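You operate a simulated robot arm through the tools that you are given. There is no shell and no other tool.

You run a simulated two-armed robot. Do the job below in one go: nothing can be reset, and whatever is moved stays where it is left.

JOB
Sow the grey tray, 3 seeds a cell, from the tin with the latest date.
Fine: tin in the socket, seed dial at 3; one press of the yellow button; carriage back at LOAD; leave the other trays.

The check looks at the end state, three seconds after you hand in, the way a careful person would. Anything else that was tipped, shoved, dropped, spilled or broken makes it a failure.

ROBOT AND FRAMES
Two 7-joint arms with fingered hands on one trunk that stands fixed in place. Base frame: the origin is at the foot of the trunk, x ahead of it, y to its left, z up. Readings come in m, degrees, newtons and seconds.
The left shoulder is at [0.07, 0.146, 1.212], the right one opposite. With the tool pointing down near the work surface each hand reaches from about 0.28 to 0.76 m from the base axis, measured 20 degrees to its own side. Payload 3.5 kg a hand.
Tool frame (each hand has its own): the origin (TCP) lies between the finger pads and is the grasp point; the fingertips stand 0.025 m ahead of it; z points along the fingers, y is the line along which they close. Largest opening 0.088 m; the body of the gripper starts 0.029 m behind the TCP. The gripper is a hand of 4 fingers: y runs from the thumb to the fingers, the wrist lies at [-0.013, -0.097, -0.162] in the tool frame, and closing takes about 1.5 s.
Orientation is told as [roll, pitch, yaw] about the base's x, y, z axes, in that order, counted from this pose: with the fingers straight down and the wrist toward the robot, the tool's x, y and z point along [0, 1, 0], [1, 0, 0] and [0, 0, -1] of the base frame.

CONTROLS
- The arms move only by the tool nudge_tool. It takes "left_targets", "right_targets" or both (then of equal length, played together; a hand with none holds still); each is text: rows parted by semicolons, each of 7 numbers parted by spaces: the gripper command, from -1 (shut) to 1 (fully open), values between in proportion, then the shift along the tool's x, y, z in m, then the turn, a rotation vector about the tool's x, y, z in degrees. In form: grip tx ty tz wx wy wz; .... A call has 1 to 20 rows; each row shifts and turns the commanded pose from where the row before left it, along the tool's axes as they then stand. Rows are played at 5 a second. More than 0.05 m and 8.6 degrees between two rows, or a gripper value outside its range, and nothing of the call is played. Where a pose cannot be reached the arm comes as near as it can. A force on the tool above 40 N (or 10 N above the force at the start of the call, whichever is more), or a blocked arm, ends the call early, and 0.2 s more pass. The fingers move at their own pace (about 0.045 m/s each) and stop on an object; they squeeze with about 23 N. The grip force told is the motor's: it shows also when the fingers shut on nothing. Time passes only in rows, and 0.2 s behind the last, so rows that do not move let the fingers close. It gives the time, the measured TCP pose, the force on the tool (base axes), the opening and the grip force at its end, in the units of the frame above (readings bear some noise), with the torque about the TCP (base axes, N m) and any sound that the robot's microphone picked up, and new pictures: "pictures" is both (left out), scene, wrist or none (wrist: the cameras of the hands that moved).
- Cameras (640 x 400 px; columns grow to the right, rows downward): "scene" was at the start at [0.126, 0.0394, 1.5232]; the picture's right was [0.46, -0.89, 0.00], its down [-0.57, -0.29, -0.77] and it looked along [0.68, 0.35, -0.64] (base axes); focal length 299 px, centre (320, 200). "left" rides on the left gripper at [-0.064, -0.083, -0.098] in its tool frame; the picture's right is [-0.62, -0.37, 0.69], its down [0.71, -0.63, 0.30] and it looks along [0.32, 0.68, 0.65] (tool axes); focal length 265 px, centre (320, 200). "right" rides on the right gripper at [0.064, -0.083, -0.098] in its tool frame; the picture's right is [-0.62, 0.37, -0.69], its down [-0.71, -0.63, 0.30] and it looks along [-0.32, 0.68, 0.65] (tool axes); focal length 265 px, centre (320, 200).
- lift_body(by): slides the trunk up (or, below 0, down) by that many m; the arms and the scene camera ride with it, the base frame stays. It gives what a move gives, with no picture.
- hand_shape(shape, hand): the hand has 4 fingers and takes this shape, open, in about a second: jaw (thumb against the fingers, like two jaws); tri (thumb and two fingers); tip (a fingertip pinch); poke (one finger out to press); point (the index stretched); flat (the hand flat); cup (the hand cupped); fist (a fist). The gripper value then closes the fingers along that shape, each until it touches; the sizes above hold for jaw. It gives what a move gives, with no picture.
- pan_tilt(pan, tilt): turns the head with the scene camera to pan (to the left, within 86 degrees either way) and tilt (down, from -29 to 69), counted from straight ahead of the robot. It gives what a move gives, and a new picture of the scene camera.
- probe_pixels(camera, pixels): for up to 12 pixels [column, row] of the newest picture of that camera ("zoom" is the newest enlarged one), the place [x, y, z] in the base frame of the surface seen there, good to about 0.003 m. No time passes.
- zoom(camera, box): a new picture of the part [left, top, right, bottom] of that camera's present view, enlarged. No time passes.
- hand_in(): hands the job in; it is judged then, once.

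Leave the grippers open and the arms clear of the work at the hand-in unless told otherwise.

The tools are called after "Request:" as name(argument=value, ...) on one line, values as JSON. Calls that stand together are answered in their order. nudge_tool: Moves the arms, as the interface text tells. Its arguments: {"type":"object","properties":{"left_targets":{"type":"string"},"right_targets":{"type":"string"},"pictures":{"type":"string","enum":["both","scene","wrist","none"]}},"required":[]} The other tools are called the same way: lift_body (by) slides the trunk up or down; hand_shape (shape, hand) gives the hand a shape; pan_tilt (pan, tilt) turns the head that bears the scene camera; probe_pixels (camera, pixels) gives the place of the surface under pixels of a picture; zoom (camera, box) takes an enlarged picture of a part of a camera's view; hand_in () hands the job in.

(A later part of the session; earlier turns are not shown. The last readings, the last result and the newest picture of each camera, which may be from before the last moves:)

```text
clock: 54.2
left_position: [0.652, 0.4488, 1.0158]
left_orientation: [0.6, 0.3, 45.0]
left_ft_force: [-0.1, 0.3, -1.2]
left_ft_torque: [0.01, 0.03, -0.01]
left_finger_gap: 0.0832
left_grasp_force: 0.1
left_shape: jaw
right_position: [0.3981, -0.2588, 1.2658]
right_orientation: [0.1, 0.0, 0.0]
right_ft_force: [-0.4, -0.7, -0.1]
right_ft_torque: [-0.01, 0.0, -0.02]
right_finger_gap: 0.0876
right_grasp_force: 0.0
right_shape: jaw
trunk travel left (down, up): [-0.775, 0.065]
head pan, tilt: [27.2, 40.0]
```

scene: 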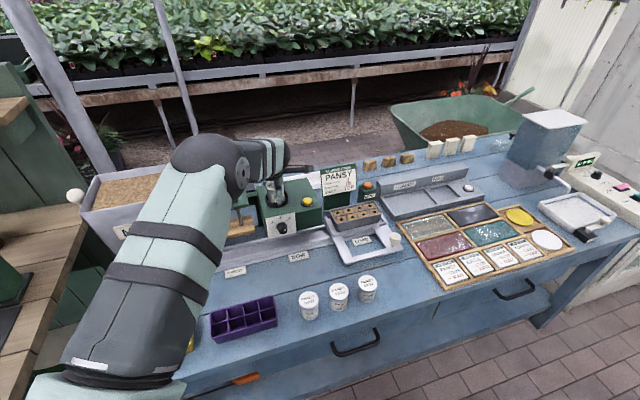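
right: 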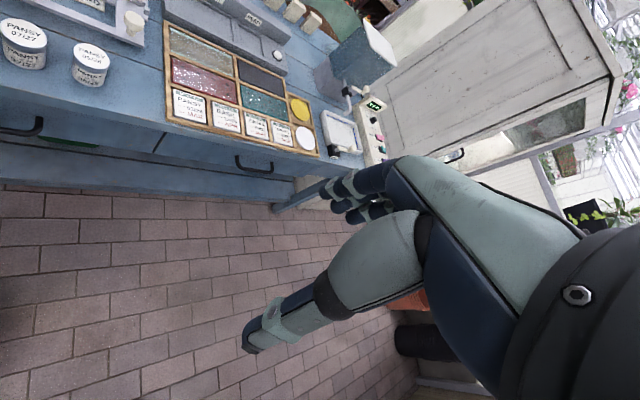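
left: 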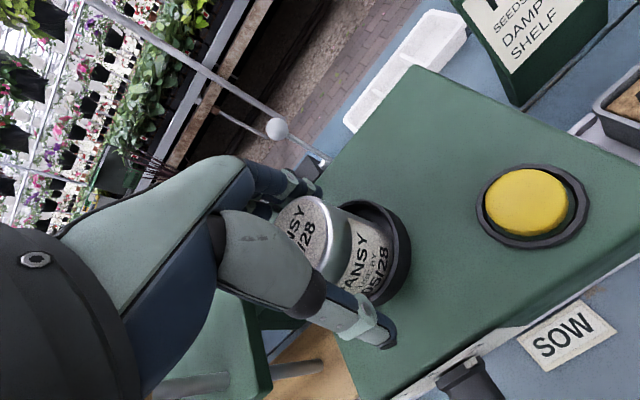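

Released, and the tin stands in the socket. I'll raise the hand straight up 10 cm and check the tin.

Request:
nudge_tool(left_targets="0.9 0 0 -0.01 0 0 0;0.9 0 0 -0.02 0 0 0;1 0 0 -0.03 0 0 0;1 0 0 -0.04 0 0 0", pictures="both")

```text
clock: 55.2
left_position: [0.6527, 0.4462, 1.1172]
left_orientation: [0.6, 0.3, 45.0]
left_ft_force: [-0.8, -0.7, 0.1]
left_ft_torque: [0.01, 0.04, -0.02]
left_finger_gap: 0.0875
left_grasp_force: 0.0
left_shape: jaw
right_position: [0.3986, -0.2601, 1.2653]
right_orientation: [0.0, -0.1, 0.0]
right_ft_force: [0.4, 0.4, 0.6]
right_ft_torque: [0.0, 0.0, 0.04]
right_finger_gap: 0.0875
right_grasp_force: 0.1
right_shape: jaw
trunk travel left (down, up): [-0.775, 0.065]
head pan, tilt: [27.2, 40.0]
```

scene: 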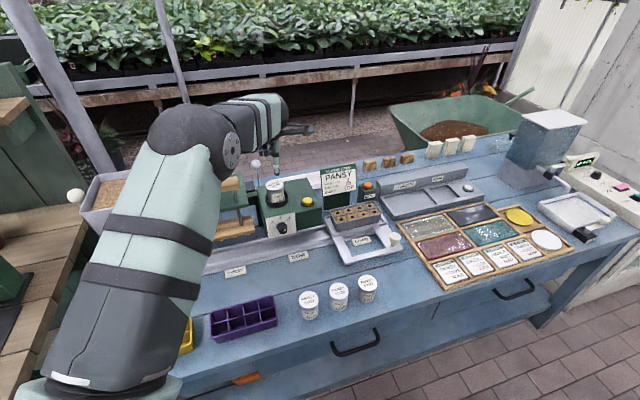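
left: 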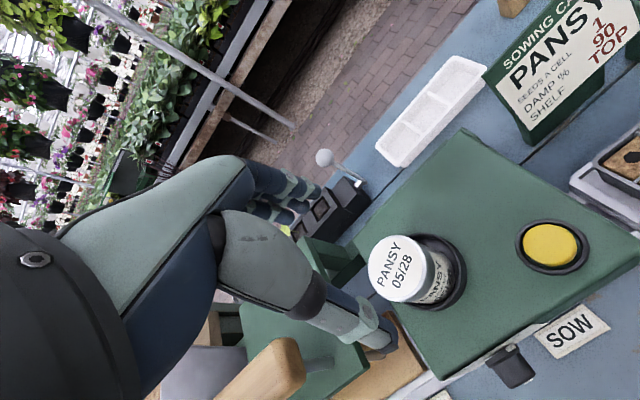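

Request:
zoom(camera="left", box=[340, 200, 500, 330])

Request:
zoom(camera="scene", box=[240, 160, 420, 270])

Request:
probe_pixels(camera="scene", pixels=[[275, 184], [367, 226], [345, 210], [330, 215], [375, 210], [395, 238], [394, 244], [335, 240], [345, 262], [380, 252]])

```text
3.08 times, centred on (420, 265) of left
```

zoom: 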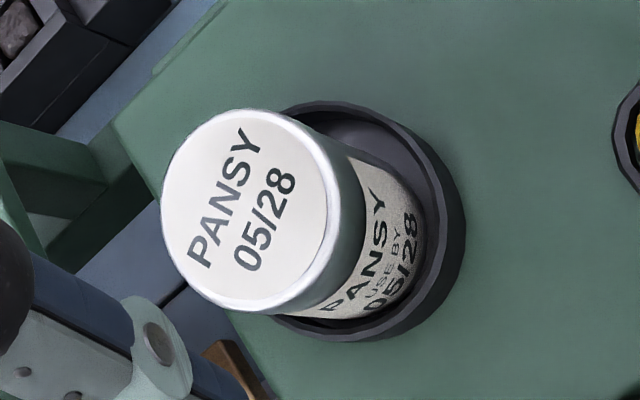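

```text
3.56 times, centred on (330, 215) of scene
```

zoom: 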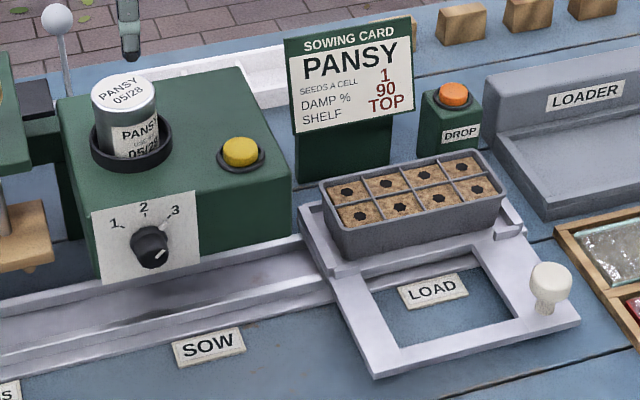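

```text
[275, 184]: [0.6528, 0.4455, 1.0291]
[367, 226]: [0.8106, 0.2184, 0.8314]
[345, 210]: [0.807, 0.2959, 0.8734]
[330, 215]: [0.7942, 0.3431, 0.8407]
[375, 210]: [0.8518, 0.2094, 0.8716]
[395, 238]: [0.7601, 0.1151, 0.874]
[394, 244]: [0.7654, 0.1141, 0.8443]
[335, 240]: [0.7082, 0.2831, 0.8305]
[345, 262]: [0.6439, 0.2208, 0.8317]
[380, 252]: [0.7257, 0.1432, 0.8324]
```

The 05/28 tin stands upright in the socket ring, the dial is on 3, and the carriage is still at LOAD. Next comes the carriage. I'll measure the labels, the tray, the box and the knob to work out the slide distance from LOAD to SOW.

Request:
probe_pixels(camera="zoom", pixels=[[399, 293], [467, 281], [433, 287], [174, 352], [244, 338], [209, 345], [328, 190], [497, 160], [550, 272], [533, 275], [568, 278], [545, 300]])

Request:
probe_pixels(camera="zoom", pixels=[[330, 220], [504, 190], [95, 260], [288, 220], [65, 105], [235, 70], [300, 225], [525, 225], [371, 372], [578, 322], [5, 390], [240, 150]])

Request:
probe_pixels(camera="scene", pixels=[[235, 272], [165, 290], [298, 257], [361, 240]])

```text
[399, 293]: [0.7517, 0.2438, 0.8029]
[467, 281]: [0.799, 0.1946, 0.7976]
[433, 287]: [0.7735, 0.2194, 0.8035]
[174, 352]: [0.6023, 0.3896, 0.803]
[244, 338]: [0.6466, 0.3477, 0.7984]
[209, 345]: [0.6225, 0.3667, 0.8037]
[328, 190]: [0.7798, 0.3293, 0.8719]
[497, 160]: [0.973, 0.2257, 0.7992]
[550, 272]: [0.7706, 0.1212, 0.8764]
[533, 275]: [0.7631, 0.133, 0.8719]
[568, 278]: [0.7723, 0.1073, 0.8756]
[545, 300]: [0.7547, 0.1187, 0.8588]
```

```text
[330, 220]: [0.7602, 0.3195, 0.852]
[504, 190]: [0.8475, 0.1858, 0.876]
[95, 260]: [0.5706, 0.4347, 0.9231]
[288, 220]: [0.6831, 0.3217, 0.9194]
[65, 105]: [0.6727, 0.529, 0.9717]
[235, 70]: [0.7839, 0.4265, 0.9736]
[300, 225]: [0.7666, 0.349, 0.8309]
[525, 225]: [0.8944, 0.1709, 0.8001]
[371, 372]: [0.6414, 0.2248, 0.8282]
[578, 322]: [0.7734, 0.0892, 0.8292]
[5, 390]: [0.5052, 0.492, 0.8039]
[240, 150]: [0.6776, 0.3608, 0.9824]
```

```text
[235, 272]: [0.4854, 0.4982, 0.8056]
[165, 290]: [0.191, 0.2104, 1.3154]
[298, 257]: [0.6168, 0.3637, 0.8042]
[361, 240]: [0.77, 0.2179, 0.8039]
```

From the measurements, the tray and LOAD label are centred at r≈0.392, and the box and SOW label at r≈0.177–0.181. So the carriage must slide about 0.212 m to the left along the rail. The knob is at (0.769, 0.1216), top z 0.876. That's a long reach, so I'll bring the left hand back to mid-bench at yaw 0 and then lower the trunk.

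Request:
nudge_tool(left_targets="1 -0.01955 -0.0302 0 0 0 0;1 -0.01955 -0.0302 0 0 0 0;1 -0.01955 -0.0302 0 0 0 0;1 -0.01955 -0.0302 0 0 0 0;1 -0.01955 -0.0302 0 0 0 0;1 -0.01955 -0.0302 0 0 0 0;1 -0.01955 -0.0302 0 0 0 0;1 0 0 0 0 0 7.5;1 0 0 0 0 0 7.5;1 0 0 0 0 0 7.5;1 0 0 0 0 0 7.5;1 0 0 0 0 0 7.5;1 0 0 0 0 0 7.5;1 0 0 0 0 0 0", pictures="both")

```text
clock: 58.2
left_position: [0.6018, 0.2007, 1.115]
left_orientation: [0.2, 0.5, -0.1]
left_ft_force: [-0.3, 0.6, -0.4]
left_ft_torque: [0.03, -0.01, -0.05]
left_finger_gap: 0.0874
left_grasp_force: 0.0
left_shape: jaw
right_position: [0.3995, -0.259, 1.2658]
right_orientation: [0.1, 0.0, 0.0]
right_ft_force: [-0.4, 0.0, -0.1]
right_ft_torque: [-0.02, -0.01, -0.01]
right_finger_gap: 0.0876
right_grasp_force: 0.1
right_shape: jaw
trunk travel left (down, up): [-0.775, 0.065]
head pan, tilt: [27.2, 40.0]
```

scene: 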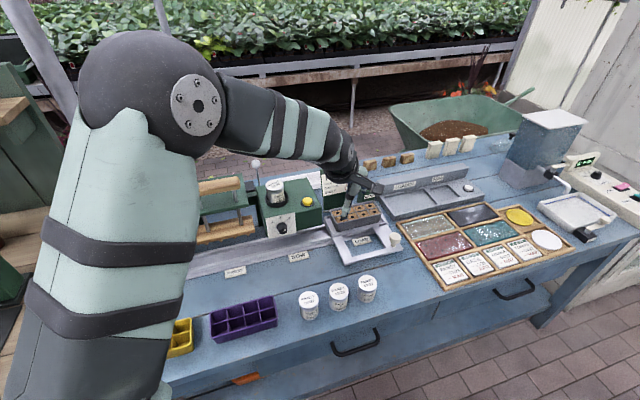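
left: 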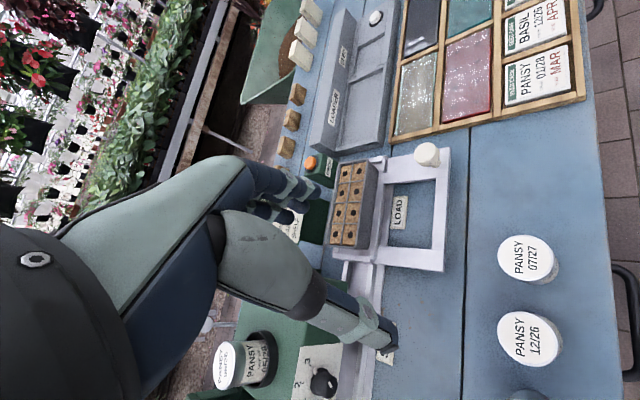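

The hand is over mid-bench with nothing near it. I'll lower the trunk 0.12 m for a flatter reach; the fingertips will stay about 0.97 high.

Request:
lift_body(by=-0.12)

```text
clock: 59.7
left_position: [0.6012, 0.2016, 0.9971]
left_orientation: [0.1, 0.7, 0.0]
left_ft_force: [0.2, -1.1, 0.0]
left_ft_torque: [0.0, -0.03, -0.01]
left_finger_gap: 0.0876
left_grasp_force: 0.0
left_shape: jaw
right_position: [0.4, -0.2581, 1.1452]
right_orientation: [0.0, 0.0, 0.0]
right_ft_force: [-0.7, 0.0, 0.2]
right_ft_torque: [-0.03, -0.04, 0.01]
right_finger_gap: 0.0875
right_grasp_force: 0.1
right_shape: jaw
trunk travel left (down, up): [-0.655, 0.185]
head pan, tilt: [27.2, 40.0]
```

Now I'll move out over the carriage knob, staying at z≈0.935.

Request:
nudge_tool(left_targets="1 -0.016 0.0336 0.012 0 0 0;1 -0.016 0.0336 0.012 0 0 0;1 -0.016 0.0336 0.012 0 0 0;1 -0.016 0.0336 0.012 0 0 0;1 -0.016 0.0336 0.012 0 0 0;1 0 0 0 0 0 0", pictures="both")

```text
clock: 61.1
left_position: [0.7509, 0.1254, 0.9377]
left_orientation: [0.2, 0.7, 0.1]
left_ft_force: [-0.5, -0.2, -0.1]
left_ft_torque: [-0.01, 0.0, -0.01]
left_finger_gap: 0.0878
left_grasp_force: 0.1
left_shape: jaw
left hand out of reach, approached as far as the arm can: row 5
right_position: [0.3981, -0.2588, 1.1453]
right_orientation: [0.1, -0.1, 0.0]
right_ft_force: [0.1, 0.3, -0.5]
right_ft_torque: [-0.01, -0.03, 0.0]
right_finger_gap: 0.0878
right_grasp_force: 0.1
right_shape: jaw
trunk travel left (down, up): [-0.655, 0.185]
head pan, tilt: [27.2, 40.0]
```

scene: 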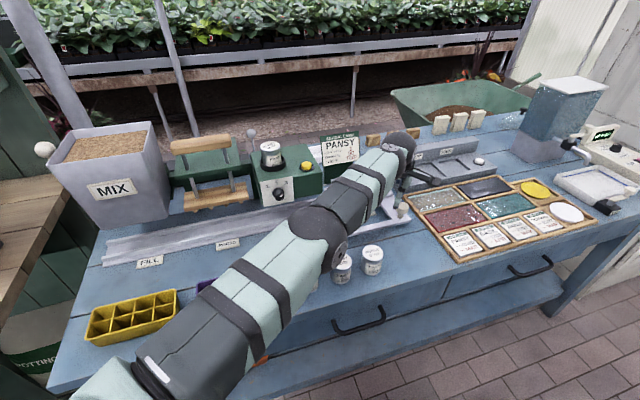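
left: 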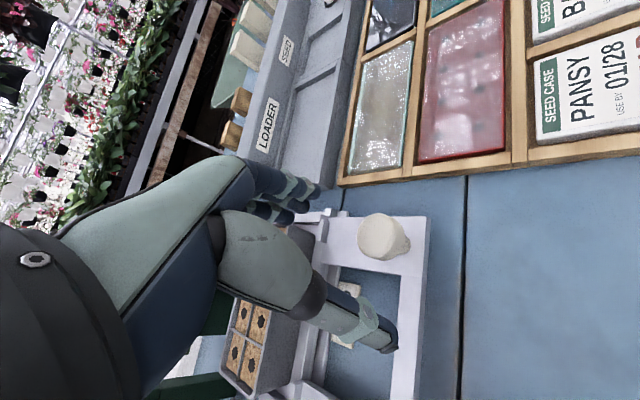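

The arm ran out of reach about 2 cm short, at (0.751, 0.125). Tilting the fingers forward about 20° will gain reach. First I'll probe the objects around the knob to be sure the fingers won't touch the loader or the seed-case frame.

Request:
probe_pixels(camera="left", pixels=[[383, 238], [362, 235], [404, 240], [383, 218], [383, 256], [330, 180], [345, 184], [318, 165], [262, 160], [350, 160], [410, 285], [425, 222]])

Request:
zoom(camera="left", box=[240, 140, 460, 300])

```text
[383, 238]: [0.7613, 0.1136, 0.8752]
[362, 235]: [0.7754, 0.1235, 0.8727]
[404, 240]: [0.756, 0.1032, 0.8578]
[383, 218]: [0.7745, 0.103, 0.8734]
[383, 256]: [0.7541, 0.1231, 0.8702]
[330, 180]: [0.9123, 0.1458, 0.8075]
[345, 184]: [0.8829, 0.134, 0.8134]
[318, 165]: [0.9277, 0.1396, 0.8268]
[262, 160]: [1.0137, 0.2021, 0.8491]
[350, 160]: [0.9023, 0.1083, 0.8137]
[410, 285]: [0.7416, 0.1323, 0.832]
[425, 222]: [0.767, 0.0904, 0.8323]
```

```text
2.50 times, centred on (350, 220) of left
```

zoom: 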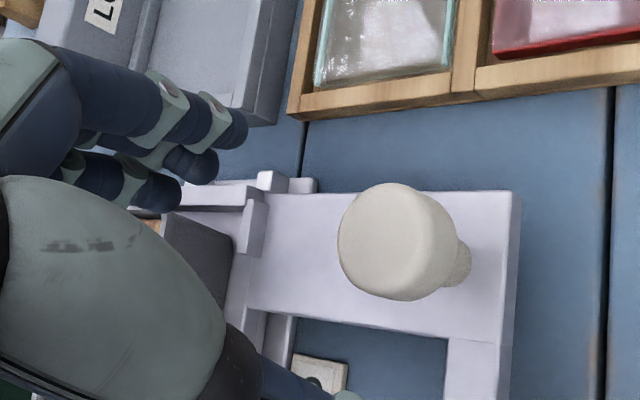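

The loader and frame are 11 cm beyond the knob, so there's room. The knob is at about (0.766, 0.117). I'll tilt the fingers forward 20°, narrow the opening a little, and move above the knob.

Request:
nudge_tool(left_targets="1 0 0 0 -6.7 0 0;0.7 0 0 0 -6.7 0 0;0.4 0 0 0 -6.6 0 0;0.4 -0.004 0.0019 0.0182 0 0 0;0.4 -0.004 0.0018 0.0183 0 0 0;0.4 0 0 0 0 0 0", pictures="both")

```text
clock: 62.5
left_position: [0.7661, 0.1178, 0.9028]
left_orientation: [0.3, -19.4, 0.0]
left_ft_force: [-1.2, 0.1, -0.4]
left_ft_torque: [0.02, -0.02, -0.03]
left_finger_gap: 0.0622
left_grasp_force: 0.0
left_shape: jaw
right_position: [0.3992, -0.2594, 1.1457]
right_orientation: [0.0, 0.0, 0.0]
right_ft_force: [-0.8, 0.0, 0.9]
right_ft_torque: [-0.01, 0.04, -0.03]
right_finger_gap: 0.0873
right_grasp_force: 0.1
right_shape: jaw
trunk travel left (down, up): [-0.655, 0.185]
head pan, tilt: [27.2, 40.0]
```

scene: 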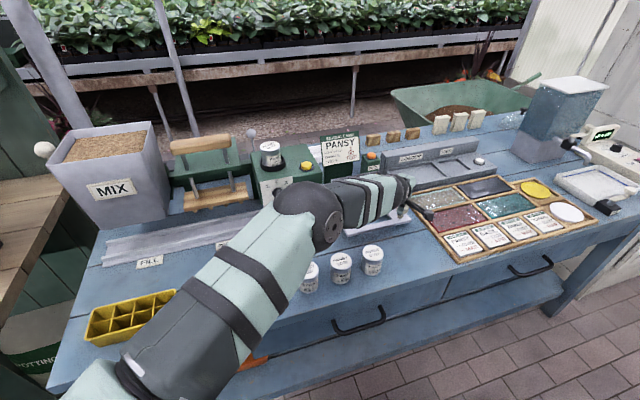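
left: 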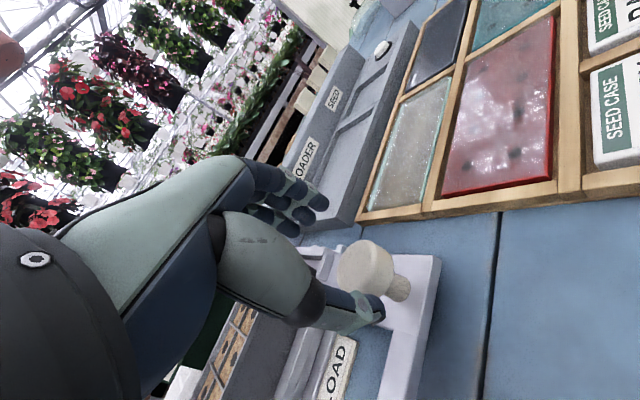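

The knob at left camera (366,265) is exactly where I predicted for a straight-down approach. I'll lower 33 mm so the fingers straddle the knob head.

Request:
nudge_tool(left_targets="0.4 0 -0.0055 0.0156 0 0 0;0.4 0 -0.0055 0.0155 0 0 0;0.4 0 0 0 0 0 0", pictures="wrist")

```text
clock: 63.3
left_position: [0.7666, 0.1174, 0.8705]
left_orientation: [0.2, -19.4, -0.1]
left_ft_force: [-1.3, 0.0, 0.4]
left_ft_torque: [0.02, -0.02, 0.03]
left_finger_gap: 0.0617
left_grasp_force: 0.1
left_shape: jaw
right_position: [0.3989, -0.2591, 1.1453]
right_orientation: [-0.1, 0.0, 0.0]
right_ft_force: [-0.1, -0.3, -0.8]
right_ft_torque: [-0.01, -0.04, 0.05]
right_finger_gap: 0.0875
right_grasp_force: 0.1
right_shape: jaw
trunk travel left (down, up): [-0.655, 0.185]
head pan, tilt: [27.2, 40.0]
```

left: 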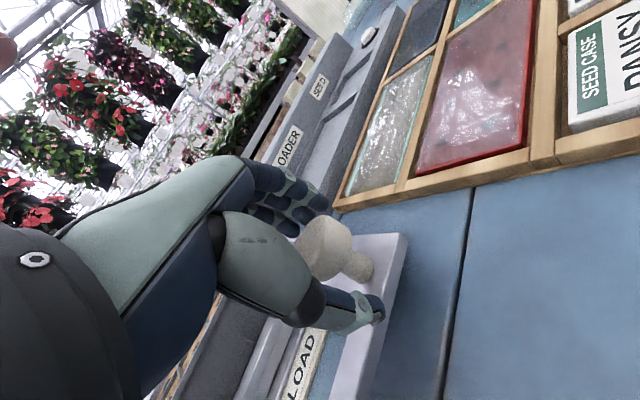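

The knob head is between thumb and fingers. I'll close on it.

Request:
nudge_tool(left_targets="0 0 0 0 0 0 0;-0.2 0 0 0 0 0 0;-0.4 0 0 0 0 0 0;-0.7 0 0 0 0 0 0;-1 0 0 0 0 0 0;-1 0 0 0 0 0 0;-1 0 0 0 0 0 0", pictures="wrist")

```text
clock: 64.9
left_position: [0.7666, 0.1178, 0.8693]
left_orientation: [0.2, -19.2, -0.1]
left_ft_force: [-4.6, -0.8, -4.7]
left_ft_torque: [0.0, 0.25, 0.0]
left_finger_gap: 0.0213
left_grasp_force: 23.0
left_shape: jaw
right_position: [0.3997, -0.2587, 1.1459]
right_orientation: [0.0, 0.0, 0.0]
right_ft_force: [0.5, 0.4, 0.1]
right_ft_torque: [0.01, -0.01, 0.0]
right_finger_gap: 0.0874
right_grasp_force: 0.1
right_shape: jaw
trunk travel left (down, up): [-0.655, 0.185]
head pan, tilt: [27.2, 40.0]
```

left: 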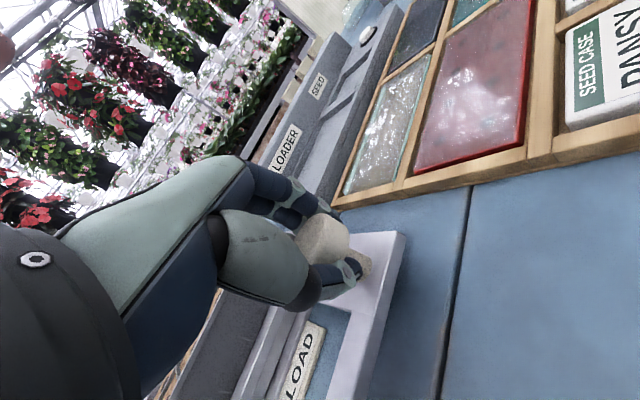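

The knob is gripped: gap 21 mm, small forces. I'll slide slowly along the rail to the left for the first 4 cm, watching forces.

Request:
nudge_tool(left_targets="-1 0.00707 -0.00668 -0.00233 0 0 0;-1 0.00707 -0.00668 -0.00233 0 0 0;-1 0.00707 -0.00668 -0.00233 0 0 0;-1 0.00707 -0.00668 -0.00233 0 0 0;-1 0 0 0 0 0 0", pictures="both")

```text
clock: 66.1
left_position: [0.739, 0.144, 0.8692]
left_orientation: [0.2, -19.3, -0.1]
left_ft_force: [-3.5, -4.0, -7.7]
left_ft_torque: [-0.09, 0.21, -0.04]
left_finger_gap: 0.0212
left_grasp_force: 23.1
left_shape: jaw
right_position: [0.4012, -0.2587, 1.1467]
right_orientation: [0.0, 0.0, 0.0]
right_ft_force: [0.2, -0.8, -0.4]
right_ft_torque: [0.0, 0.02, 0.02]
right_finger_gap: 0.0877
right_grasp_force: 0.1
right_shape: jaw
trunk travel left (down, up): [-0.655, 0.185]
head pan, tilt: [27.2, 40.0]
```

scene: 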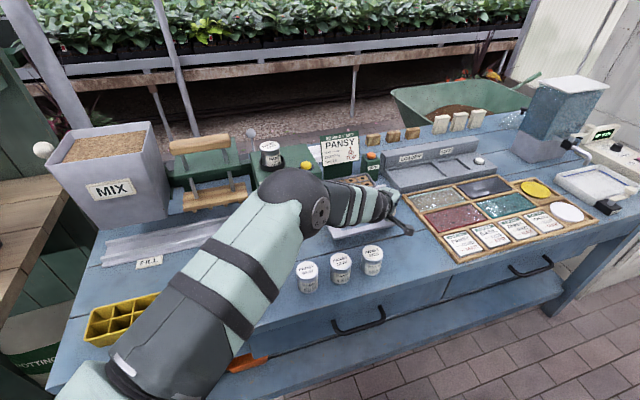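
left: 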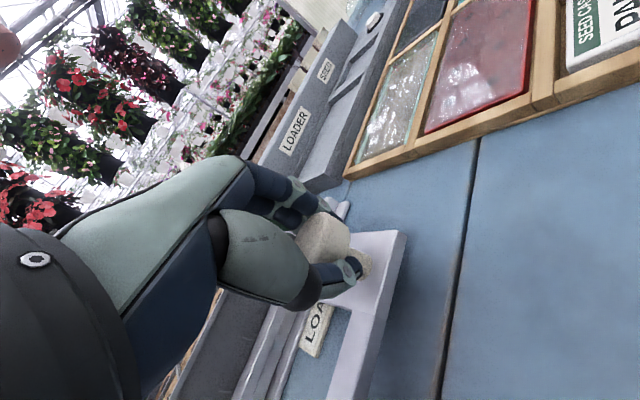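

The carriage slides freely with the hand, 38 mm so far with small forces. I'll continue another 15 cm.

Request:
nudge_tool(left_targets="-1 0.01061 -0.01002 -0.0035 0 0 0;-1 0.01061 -0.01002 -0.0035 0 0 0;-1 0.01061 -0.01002 -0.0035 0 0 0;-1 0.01061 -0.01002 -0.0035 0 0 0;-1 0.01061 -0.01002 -0.0035 0 0 0;-1 0.01061 -0.01002 -0.0035 0 0 0;-1 0.01061 -0.01002 -0.0035 0 0 0;-1 0.01061 -0.01002 -0.0035 0 0 0;-1 0.01061 -0.01002 -0.0035 0 0 0;-1 0.01061 -0.01002 -0.0035 0 0 0;-1 0 0 0 0 0 0", pictures="both")

```text
clock: 68.5
left_position: [0.633, 0.2518, 0.8691]
left_orientation: [0.3, -19.3, -0.1]
left_ft_force: [-7.4, -6.8, -11.1]
left_ft_torque: [-0.03, 0.32, -0.06]
left_finger_gap: 0.0211
left_grasp_force: 23.2
left_shape: jaw
right_position: [0.3992, -0.2612, 1.1454]
right_orientation: [0.1, 0.0, 0.0]
right_ft_force: [0.3, 0.0, -0.2]
right_ft_torque: [0.01, -0.01, 0.01]
right_finger_gap: 0.0877
right_grasp_force: 0.1
right_shape: jaw
trunk travel left (down, up): [-0.655, 0.185]
head pan, tilt: [27.2, 40.0]
```

scene: 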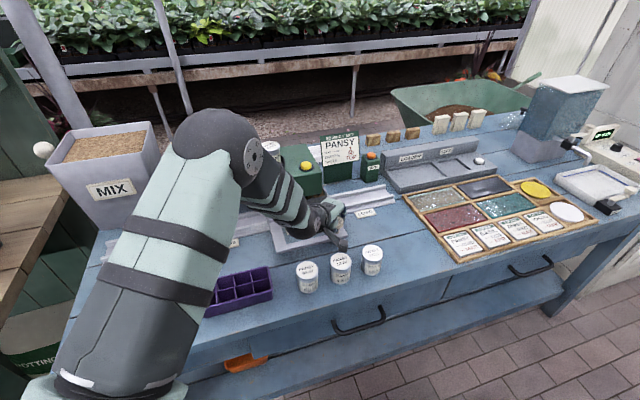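
left: 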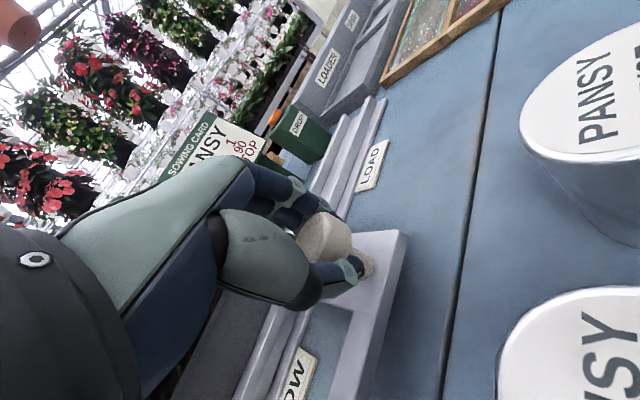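

The hand is at r≈0.2695 with 23 mm to go. Forces show a slight sideways strain of about 10 N, so I'll ease that off by a millimetre or two while finishing the slide.

Request:
nudge_tool(left_targets="-1 0.0069 -0.0089 -0.002 0 0 0;-1 0.008 -0.0076 -0.0026 0 0 0;-1 0 0 0 0 0 0;-1 0 0 0 0 0 0", pictures="both")

```text
clock: 69.5
left_position: [0.6164, 0.2662, 0.8702]
left_orientation: [0.3, -19.3, 0.0]
left_ft_force: [-2.4, -4.4, -7.7]
left_ft_torque: [-0.1, 0.23, -0.06]
left_finger_gap: 0.0208
left_grasp_force: 22.7
left_shape: jaw
right_position: [0.4, -0.2594, 1.1454]
right_orientation: [0.0, 0.0, 0.0]
right_ft_force: [0.5, -0.1, -0.1]
right_ft_torque: [0.0, -0.01, -0.03]
right_finger_gap: 0.0877
right_grasp_force: 0.0
right_shape: jaw
trunk travel left (down, up): [-0.655, 0.185]
head pan, tilt: [27.2, 40.0]
```

scene: 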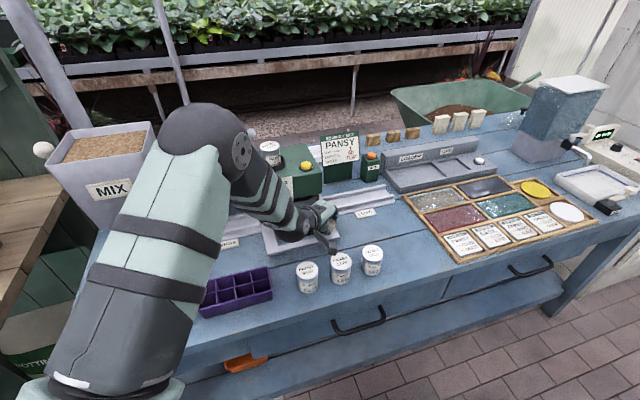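
left: 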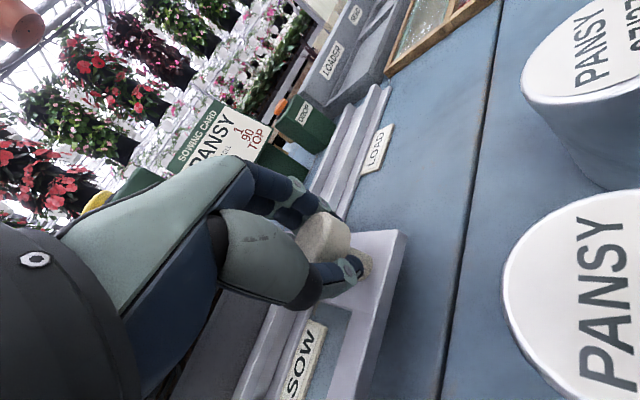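

The carriage now sits with the SOW label in the same place in its window that LOAD had. I'll release the knob, rise, and check the tray's alignment under the box.

Request:
nudge_tool(left_targets="-0.5 0 0 0 0 0 0;0 0 0 0 0 0 0;0.4 0 0 0 0 0 0;0.4 0 0 0 0 0 0;0.4 0 0 0 0 0 0;0.4 0 0.0066 -0.0189 0 0 0;0.4 0 0.0099 -0.0283 0 0 0;0.4 0 0.0132 -0.0377 0 0 0;0.6 0 0.0132 -0.0377 0 0 0;0.8 0 0.0132 -0.0377 0 0 0", pictures="both")

```text
clock: 71.7
left_position: [0.6137, 0.2658, 1.0412]
left_orientation: [0.2, -19.3, 0.0]
left_ft_force: [-0.4, -0.4, 0.0]
left_ft_torque: [0.0, -0.04, -0.02]
left_finger_gap: 0.0791
left_grasp_force: 0.0
left_shape: jaw
right_position: [0.3981, -0.2593, 1.1456]
right_orientation: [0.0, -0.1, 0.1]
right_ft_force: [-1.0, -0.8, 0.0]
right_ft_torque: [-0.04, 0.0, 0.02]
right_finger_gap: 0.0874
right_grasp_force: 0.0
right_shape: jaw
trunk travel left (down, up): [-0.655, 0.185]
head pan, tilt: [27.2, 40.0]
```

scene: 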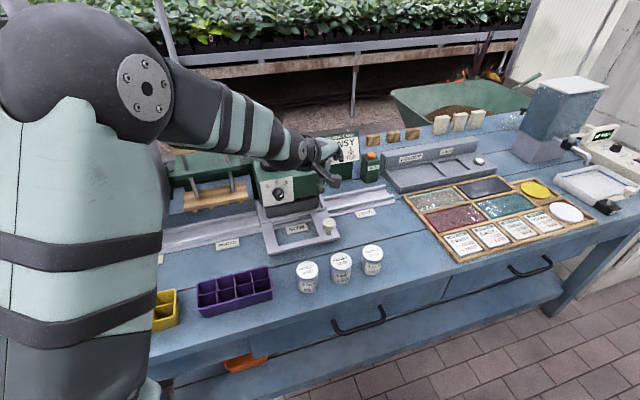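
left: 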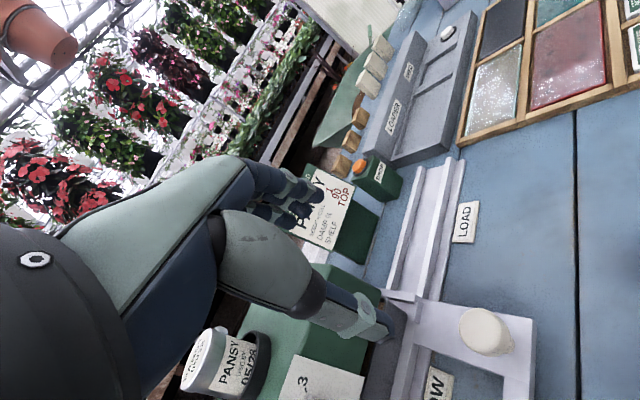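

Request:
zoom(camera="scene", box=[235, 155, 365, 265])

```text
3.64 times, centred on (300, 210) of scene
```

zoom: 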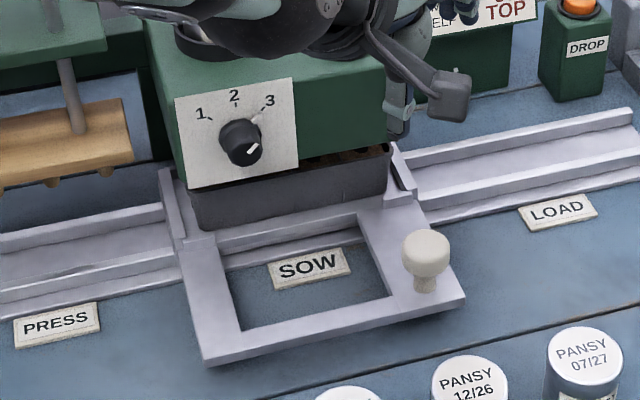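

The tray is now under the box. I'll probe the tray ends, the box ends and the SOW label to check the centring.

Request:
probe_pixels(camera="zoom", pixels=[[198, 210], [388, 165], [176, 150], [384, 110], [270, 272], [350, 257], [310, 265], [208, 362], [463, 297], [193, 205], [390, 155], [200, 225]])

Request:
probe_pixels(camera="zoom", pixels=[[425, 250], [530, 213], [594, 200], [16, 330], [98, 315], [240, 325], [388, 292], [178, 180], [386, 130], [225, 245], [365, 215], [387, 178]])

```text
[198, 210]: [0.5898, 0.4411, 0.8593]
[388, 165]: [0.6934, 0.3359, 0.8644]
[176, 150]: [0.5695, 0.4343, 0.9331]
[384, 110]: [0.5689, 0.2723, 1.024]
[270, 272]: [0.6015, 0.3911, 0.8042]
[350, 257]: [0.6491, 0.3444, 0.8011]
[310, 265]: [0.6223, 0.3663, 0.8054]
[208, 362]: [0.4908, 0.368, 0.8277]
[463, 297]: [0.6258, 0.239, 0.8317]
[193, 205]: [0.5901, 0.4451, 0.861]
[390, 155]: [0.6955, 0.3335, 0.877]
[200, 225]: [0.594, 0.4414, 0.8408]
```

```text
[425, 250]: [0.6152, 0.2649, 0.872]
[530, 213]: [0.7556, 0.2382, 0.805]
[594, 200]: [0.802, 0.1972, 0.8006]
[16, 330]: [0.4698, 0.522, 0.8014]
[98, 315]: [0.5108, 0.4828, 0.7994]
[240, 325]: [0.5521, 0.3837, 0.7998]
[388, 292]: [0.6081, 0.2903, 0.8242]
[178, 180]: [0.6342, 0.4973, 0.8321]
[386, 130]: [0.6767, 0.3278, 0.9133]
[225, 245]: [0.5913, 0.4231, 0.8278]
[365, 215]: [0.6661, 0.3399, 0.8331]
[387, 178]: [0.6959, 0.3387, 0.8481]
```

Tray centre r≈0.179, SOW label r≈0.181 and box r≈0.176: the tray is well centred under the sower. Next is the yellow button at about (0.682, 0.362), top z 0.985. I'll raise the hand, level it, turn it to yaw 45°, and then shape it for a one-finger press.

Request:
nudge_tool(left_targets="1 0 0.0132 -0.0377 0 0 0;1 0 0.0132 -0.0377 0 0 0;1 0 0 0 6.4 0 0;1 0 0 0 6.4 0 0;1 0 0 0 6.5 0 0;1 0 0 0 0 0 -7.5;1 0 0 0 0 0 -7.5;1 0 0 0 0 0 -7.5;1 0 0 0 0 0 -7.5;1 0 0 0 0 0 -7.5;1 0 0 0 0 0 -7.5;1 0 0 0 0 0 0", pictures="none")

Request:
hand_shape(shape="poke", hand="left")

Request:
nudge_tool(left_targets="1 0 0 0 0 0 0", pictures="both")

```text
clock: 74.3
left_position: [0.6149, 0.266, 1.1195]
left_orientation: [0.0, -0.2, 45.1]
left_ft_force: [0.1, 0.8, 0.3]
left_ft_torque: [0.01, 0.04, -0.03]
left_finger_gap: 0.0876
left_grasp_force: 0.1
left_shape: jaw
right_position: [0.3991, -0.259, 1.1462]
right_orientation: [0.0, 0.0, 0.0]
right_ft_force: [0.0, -0.3, 1.2]
right_ft_torque: [0.01, -0.01, -0.03]
right_finger_gap: 0.0877
right_grasp_force: 0.0
right_shape: jaw
trunk travel left (down, up): [-0.655, 0.185]
head pan, tilt: [27.2, 40.0]
```

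```text
clock: 75.2
left_position: [0.6158, 0.2661, 1.1194]
left_orientation: [0.1, -0.2, 45.0]
left_ft_force: [-0.6, -0.6, 0.5]
left_ft_torque: [-0.02, -0.02, 0.01]
left_finger_gap: 0.0001
left_grasp_force: 0.0
left_shape: poke
right_position: [0.3985, -0.2584, 1.1449]
right_orientation: [-0.1, 0.0, 0.0]
right_ft_force: [0.0, 0.4, -0.3]
right_ft_torque: [0.03, 0.03, 0.01]
right_finger_gap: 0.0877
right_grasp_force: 0.1
right_shape: jaw
trunk travel left (down, up): [-0.655, 0.185]
head pan, tilt: [27.2, 40.0]
```

```text
clock: 75.6
left_position: [0.6153, 0.2653, 1.1206]
left_orientation: [0.0, -0.3, 45.0]
left_ft_force: [0.0, 1.0, -0.9]
left_ft_torque: [-0.02, -0.02, 0.01]
left_finger_gap: 0.0
left_grasp_force: 0.1
left_shape: poke
right_position: [0.3984, -0.2595, 1.1452]
right_orientation: [0.0, 0.1, 0.0]
right_ft_force: [-0.9, -0.3, -0.4]
right_ft_torque: [-0.02, -0.03, 0.02]
right_finger_gap: 0.0875
right_grasp_force: 0.0
right_shape: jaw
trunk travel left (down, up): [-0.655, 0.185]
head pan, tilt: [27.2, 40.0]
```

scene: 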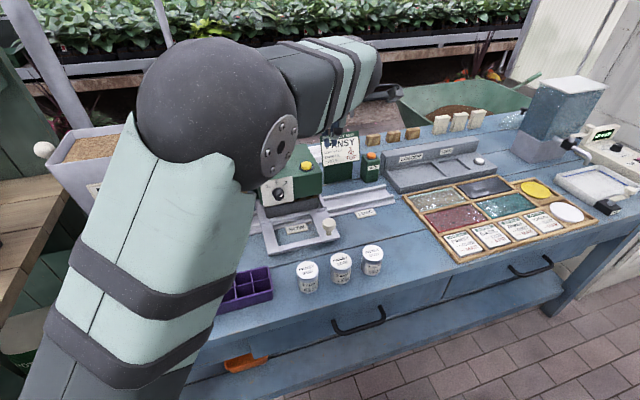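
left: 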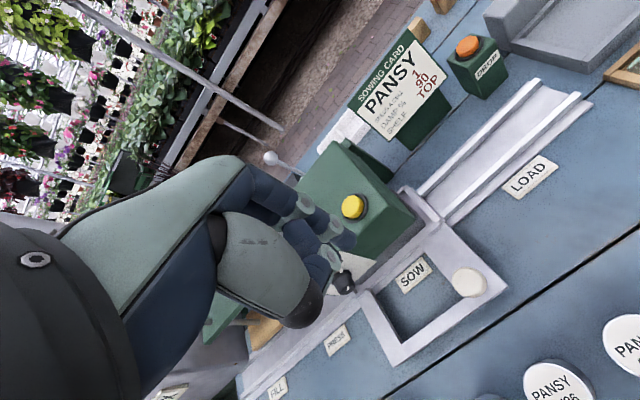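

The hand is in poke shape. I'll zoom in to find the extended fingertip in the left camera, around (345,240).

Request:
zoom(camera="left", box=[220, 150, 400, 340])

Request:
zoom(camera="scene", box=[260, 60, 420, 200])

```text
2.11 times, centred on (310, 245) of left
```

zoom: 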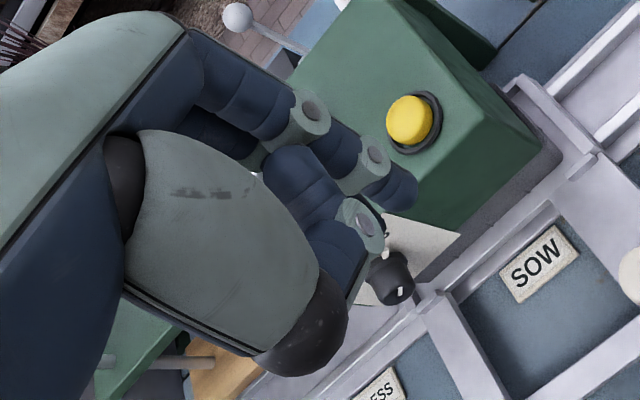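

```text
2.86 times, centred on (340, 130) of scene
```

zoom: 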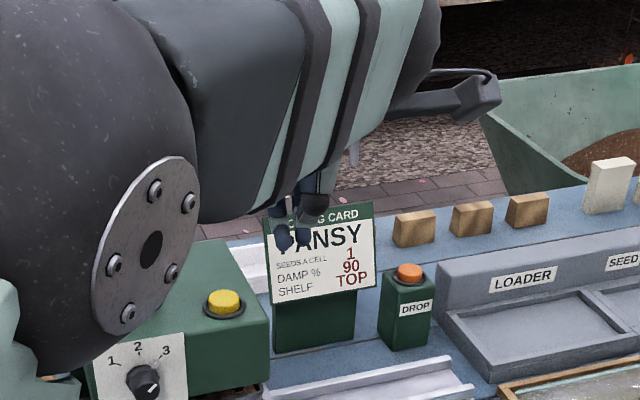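

The extended fingertip is at about left camera (349,240), with the others curled. I'll probe it to learn its offset from the TCP.

Request:
probe_pixels(camera="left", pixels=[[350, 240], [346, 236], [342, 232], [335, 228], [354, 242], [348, 245], [330, 270], [336, 262], [345, 210], [353, 207]])

Request:
probe_pixels(camera="zoom", pixels=[[283, 240], [303, 238], [312, 205], [280, 215], [318, 190], [300, 225]])

```text
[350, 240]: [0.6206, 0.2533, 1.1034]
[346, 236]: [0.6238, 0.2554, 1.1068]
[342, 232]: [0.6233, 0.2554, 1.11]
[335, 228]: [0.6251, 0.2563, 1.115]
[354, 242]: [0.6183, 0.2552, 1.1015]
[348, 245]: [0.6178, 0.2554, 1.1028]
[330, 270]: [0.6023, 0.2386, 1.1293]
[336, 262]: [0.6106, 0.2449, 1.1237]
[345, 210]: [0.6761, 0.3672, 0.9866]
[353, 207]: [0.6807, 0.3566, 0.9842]
```

```text
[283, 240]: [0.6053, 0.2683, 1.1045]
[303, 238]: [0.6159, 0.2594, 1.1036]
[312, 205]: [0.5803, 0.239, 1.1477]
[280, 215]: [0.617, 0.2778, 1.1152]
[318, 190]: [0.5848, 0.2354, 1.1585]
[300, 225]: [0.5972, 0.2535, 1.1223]
```

Request:
zoom(camera="scene", box=[315, 115, 355, 150])

Request:
zoom(camera="left", box=[290, 190, 370, 300])

```text
11.43 times, centred on (335, 132) of scene
```

zoom: 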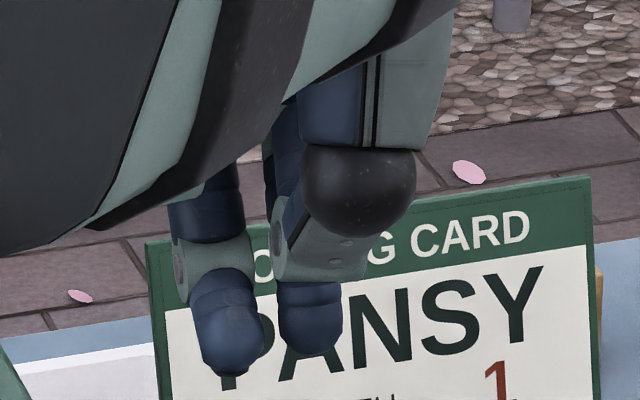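

```text
3.64 times, centred on (330, 245) of left
```

zoom: 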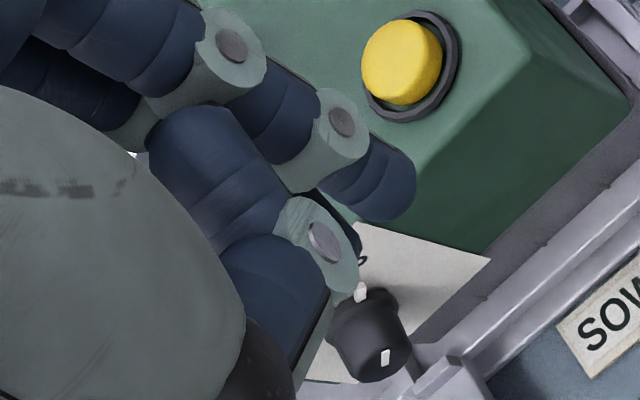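

Two fingertips sit close together near the tool axis, both about 17–25 mm ahead of the TCP and within the button's width, so pressing with the TCP over the button's centre will work. I'll probe the button's centre again with both cameras.

Request:
zoom(camera="scene", box=[285, 145, 330, 185])

```text
10.00 times, centred on (308, 165) of scene
```

zoom: 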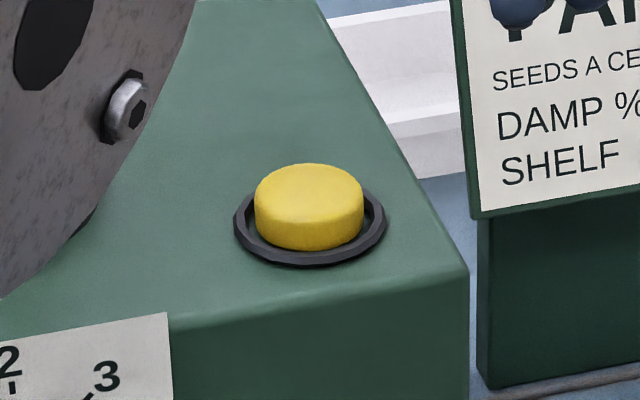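

Request:
probe_pixels(camera="zoom", pixels=[[309, 195], [262, 195], [356, 192], [309, 168], [309, 218], [280, 175], [340, 175], [309, 240], [309, 258], [240, 225], [380, 215], [420, 300]])

Request:
probe_pixels(camera="left", pixels=[[353, 207], [344, 209], [361, 206], [352, 198], [353, 215], [363, 200]])

```text
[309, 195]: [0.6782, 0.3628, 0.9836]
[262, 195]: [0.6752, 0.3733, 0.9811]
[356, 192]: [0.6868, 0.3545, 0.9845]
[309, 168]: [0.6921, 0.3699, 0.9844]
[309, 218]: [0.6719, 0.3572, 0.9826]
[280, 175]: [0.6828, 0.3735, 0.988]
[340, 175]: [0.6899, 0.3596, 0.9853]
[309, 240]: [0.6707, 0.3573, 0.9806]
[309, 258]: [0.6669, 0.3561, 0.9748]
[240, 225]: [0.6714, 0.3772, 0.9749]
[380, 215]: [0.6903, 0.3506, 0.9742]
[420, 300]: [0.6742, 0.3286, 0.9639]
```

```text
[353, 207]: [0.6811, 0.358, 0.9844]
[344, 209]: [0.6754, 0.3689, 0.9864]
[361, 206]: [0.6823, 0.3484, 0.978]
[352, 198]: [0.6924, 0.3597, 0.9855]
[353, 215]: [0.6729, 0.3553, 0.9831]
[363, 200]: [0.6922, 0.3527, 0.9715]
```

The button's centre is (0.6815, 0.3635), about 22 mm across, top z 0.984. I'll move over it, first high and then down to about 4 cm above.

Request:
nudge_tool(left_targets="1 0.0054 0.0288 0 0 0 0;1 0.0054 0.0288 0 0 0 0;1 0.0054 0.0288 0 0 0 0;1 0.0054 0.0288 0 0 0 0;1 0 0 0.03 0 0 0;1 0 0 0.03 0 0 0;1 0 0 0 0 0 0", pictures="both")

```text
clock: 77.2
left_position: [0.6799, 0.3627, 1.0595]
left_orientation: [0.1, -0.1, 45.0]
left_ft_force: [-0.5, 0.3, 0.3]
left_ft_torque: [-0.03, 0.02, 0.01]
left_finger_gap: 0.0
left_grasp_force: 0.1
left_shape: poke
right_position: [0.4, -0.2589, 1.1454]
right_orientation: [-0.1, 0.0, 0.1]
right_ft_force: [-0.1, 0.0, 0.3]
right_ft_torque: [0.01, -0.03, -0.02]
right_finger_gap: 0.0879
right_grasp_force: 0.0
right_shape: jaw
trunk travel left (down, up): [-0.655, 0.185]
head pan, tilt: [27.2, 40.0]
```

scene: 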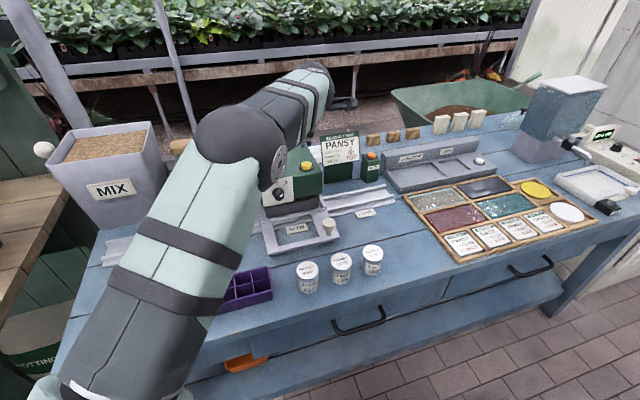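
left: 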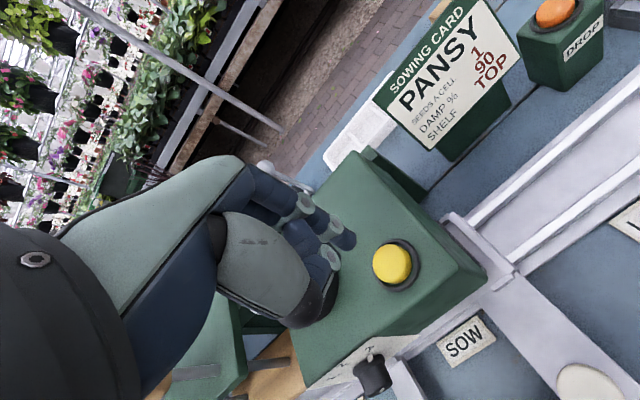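

Request:
zoom(camera="scene", box=[265, 130, 345, 200])

Request:
zoom(camera="left", box=[260, 180, 440, 340])

```text
5.71 times, centred on (305, 165) of scene
```

zoom: 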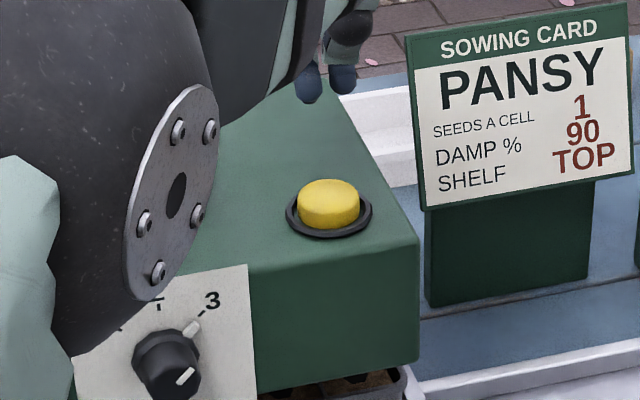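

```text
2.50 times, centred on (350, 260) of left
```

zoom: 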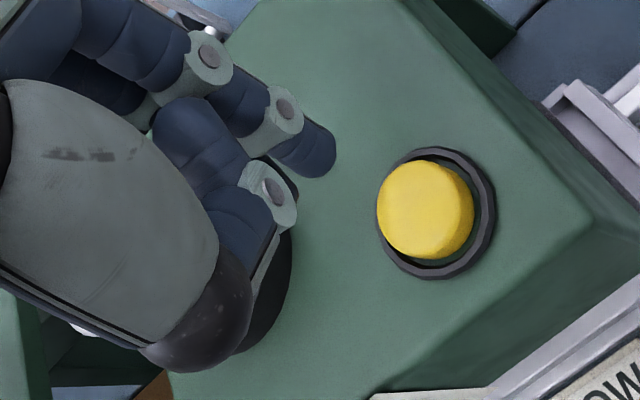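

The fingertips appear above the button in the scene zoom at (307,90) and (342,85), with the button at (330,205). I'll probe both tips to see which is over the button.

Request:
probe_pixels(camera="zoom", pixels=[[310, 168], [320, 150], [330, 160], [300, 165], [290, 150], [265, 215], [280, 190], [425, 205], [425, 165], [400, 240]])

Request:
zoom(camera="scene", box=[290, 130, 340, 175])

```text
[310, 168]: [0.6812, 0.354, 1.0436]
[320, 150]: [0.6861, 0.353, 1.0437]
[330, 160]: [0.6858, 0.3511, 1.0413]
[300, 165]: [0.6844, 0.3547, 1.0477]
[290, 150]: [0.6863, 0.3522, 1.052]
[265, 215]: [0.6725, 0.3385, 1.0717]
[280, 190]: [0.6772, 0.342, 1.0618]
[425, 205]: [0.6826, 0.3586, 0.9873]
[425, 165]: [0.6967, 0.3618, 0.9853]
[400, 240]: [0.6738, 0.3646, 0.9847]
```

```text
8.89 times, centred on (315, 152) of scene
```

zoom: 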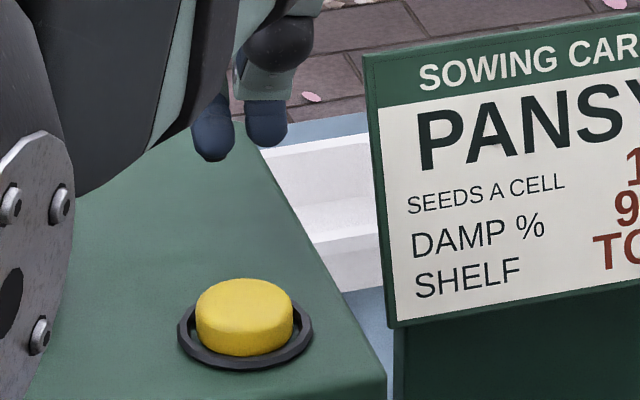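

Request:
probe_pixels(camera="zoom", pixels=[[212, 150], [212, 135], [203, 145], [225, 145], [266, 140], [266, 125], [255, 130], [280, 130], [245, 300]])

```text
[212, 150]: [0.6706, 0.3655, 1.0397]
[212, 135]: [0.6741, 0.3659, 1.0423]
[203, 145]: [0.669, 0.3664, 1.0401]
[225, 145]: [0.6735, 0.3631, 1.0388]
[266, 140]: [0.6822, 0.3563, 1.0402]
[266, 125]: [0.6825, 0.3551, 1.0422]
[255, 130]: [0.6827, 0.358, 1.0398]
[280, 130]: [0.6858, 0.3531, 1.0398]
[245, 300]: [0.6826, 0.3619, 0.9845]
```

Both tips are over the button disc, within 9 mm of its centre, and at nearly the same height. I'll lower toward it and stop just above.

Request:
nudge_tool(left_targets="1 0 0.001 0.02 0 0 0;1 0 0 0.015 0 0 0;1 0 0 0.008 0 0 0;1 0 0 0 0 0 0", pictures="both")

```text
clock: 78.2
left_position: [0.6832, 0.3638, 1.0177]
left_orientation: [0.1, -0.1, 45.0]
left_ft_force: [0.1, -0.1, -0.4]
left_ft_torque: [-0.04, 0.0, 0.0]
left_finger_gap: 0.0001
left_grasp_force: 0.1
left_shape: poke
right_position: [0.3999, -0.2589, 1.1456]
right_orientation: [0.0, 0.0, 0.0]
right_ft_force: [-0.1, 0.3, 0.0]
right_ft_torque: [0.0, -0.04, 0.02]
right_finger_gap: 0.0876
right_grasp_force: 0.1
right_shape: jaw
trunk travel left (down, up): [-0.655, 0.185]
head pan, tilt: [27.2, 40.0]
```

scene: 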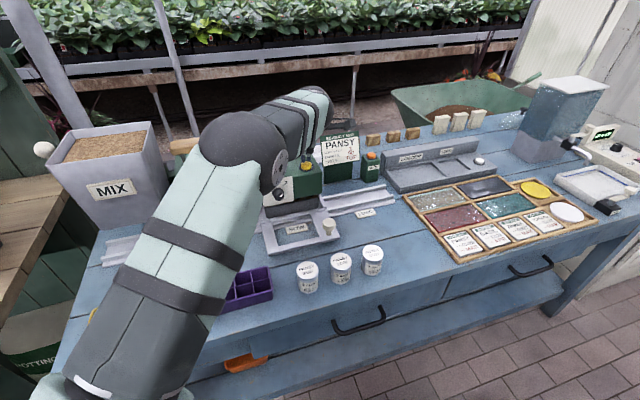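
left: 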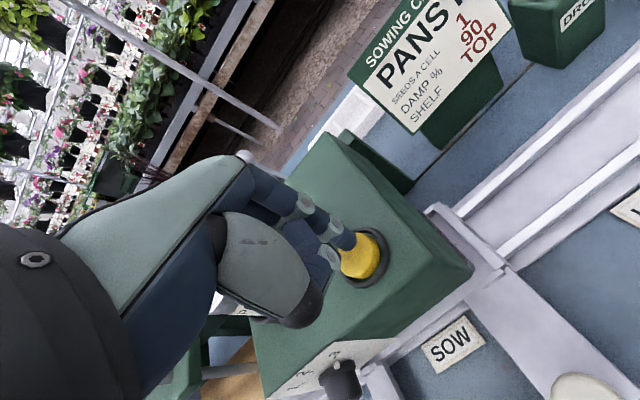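

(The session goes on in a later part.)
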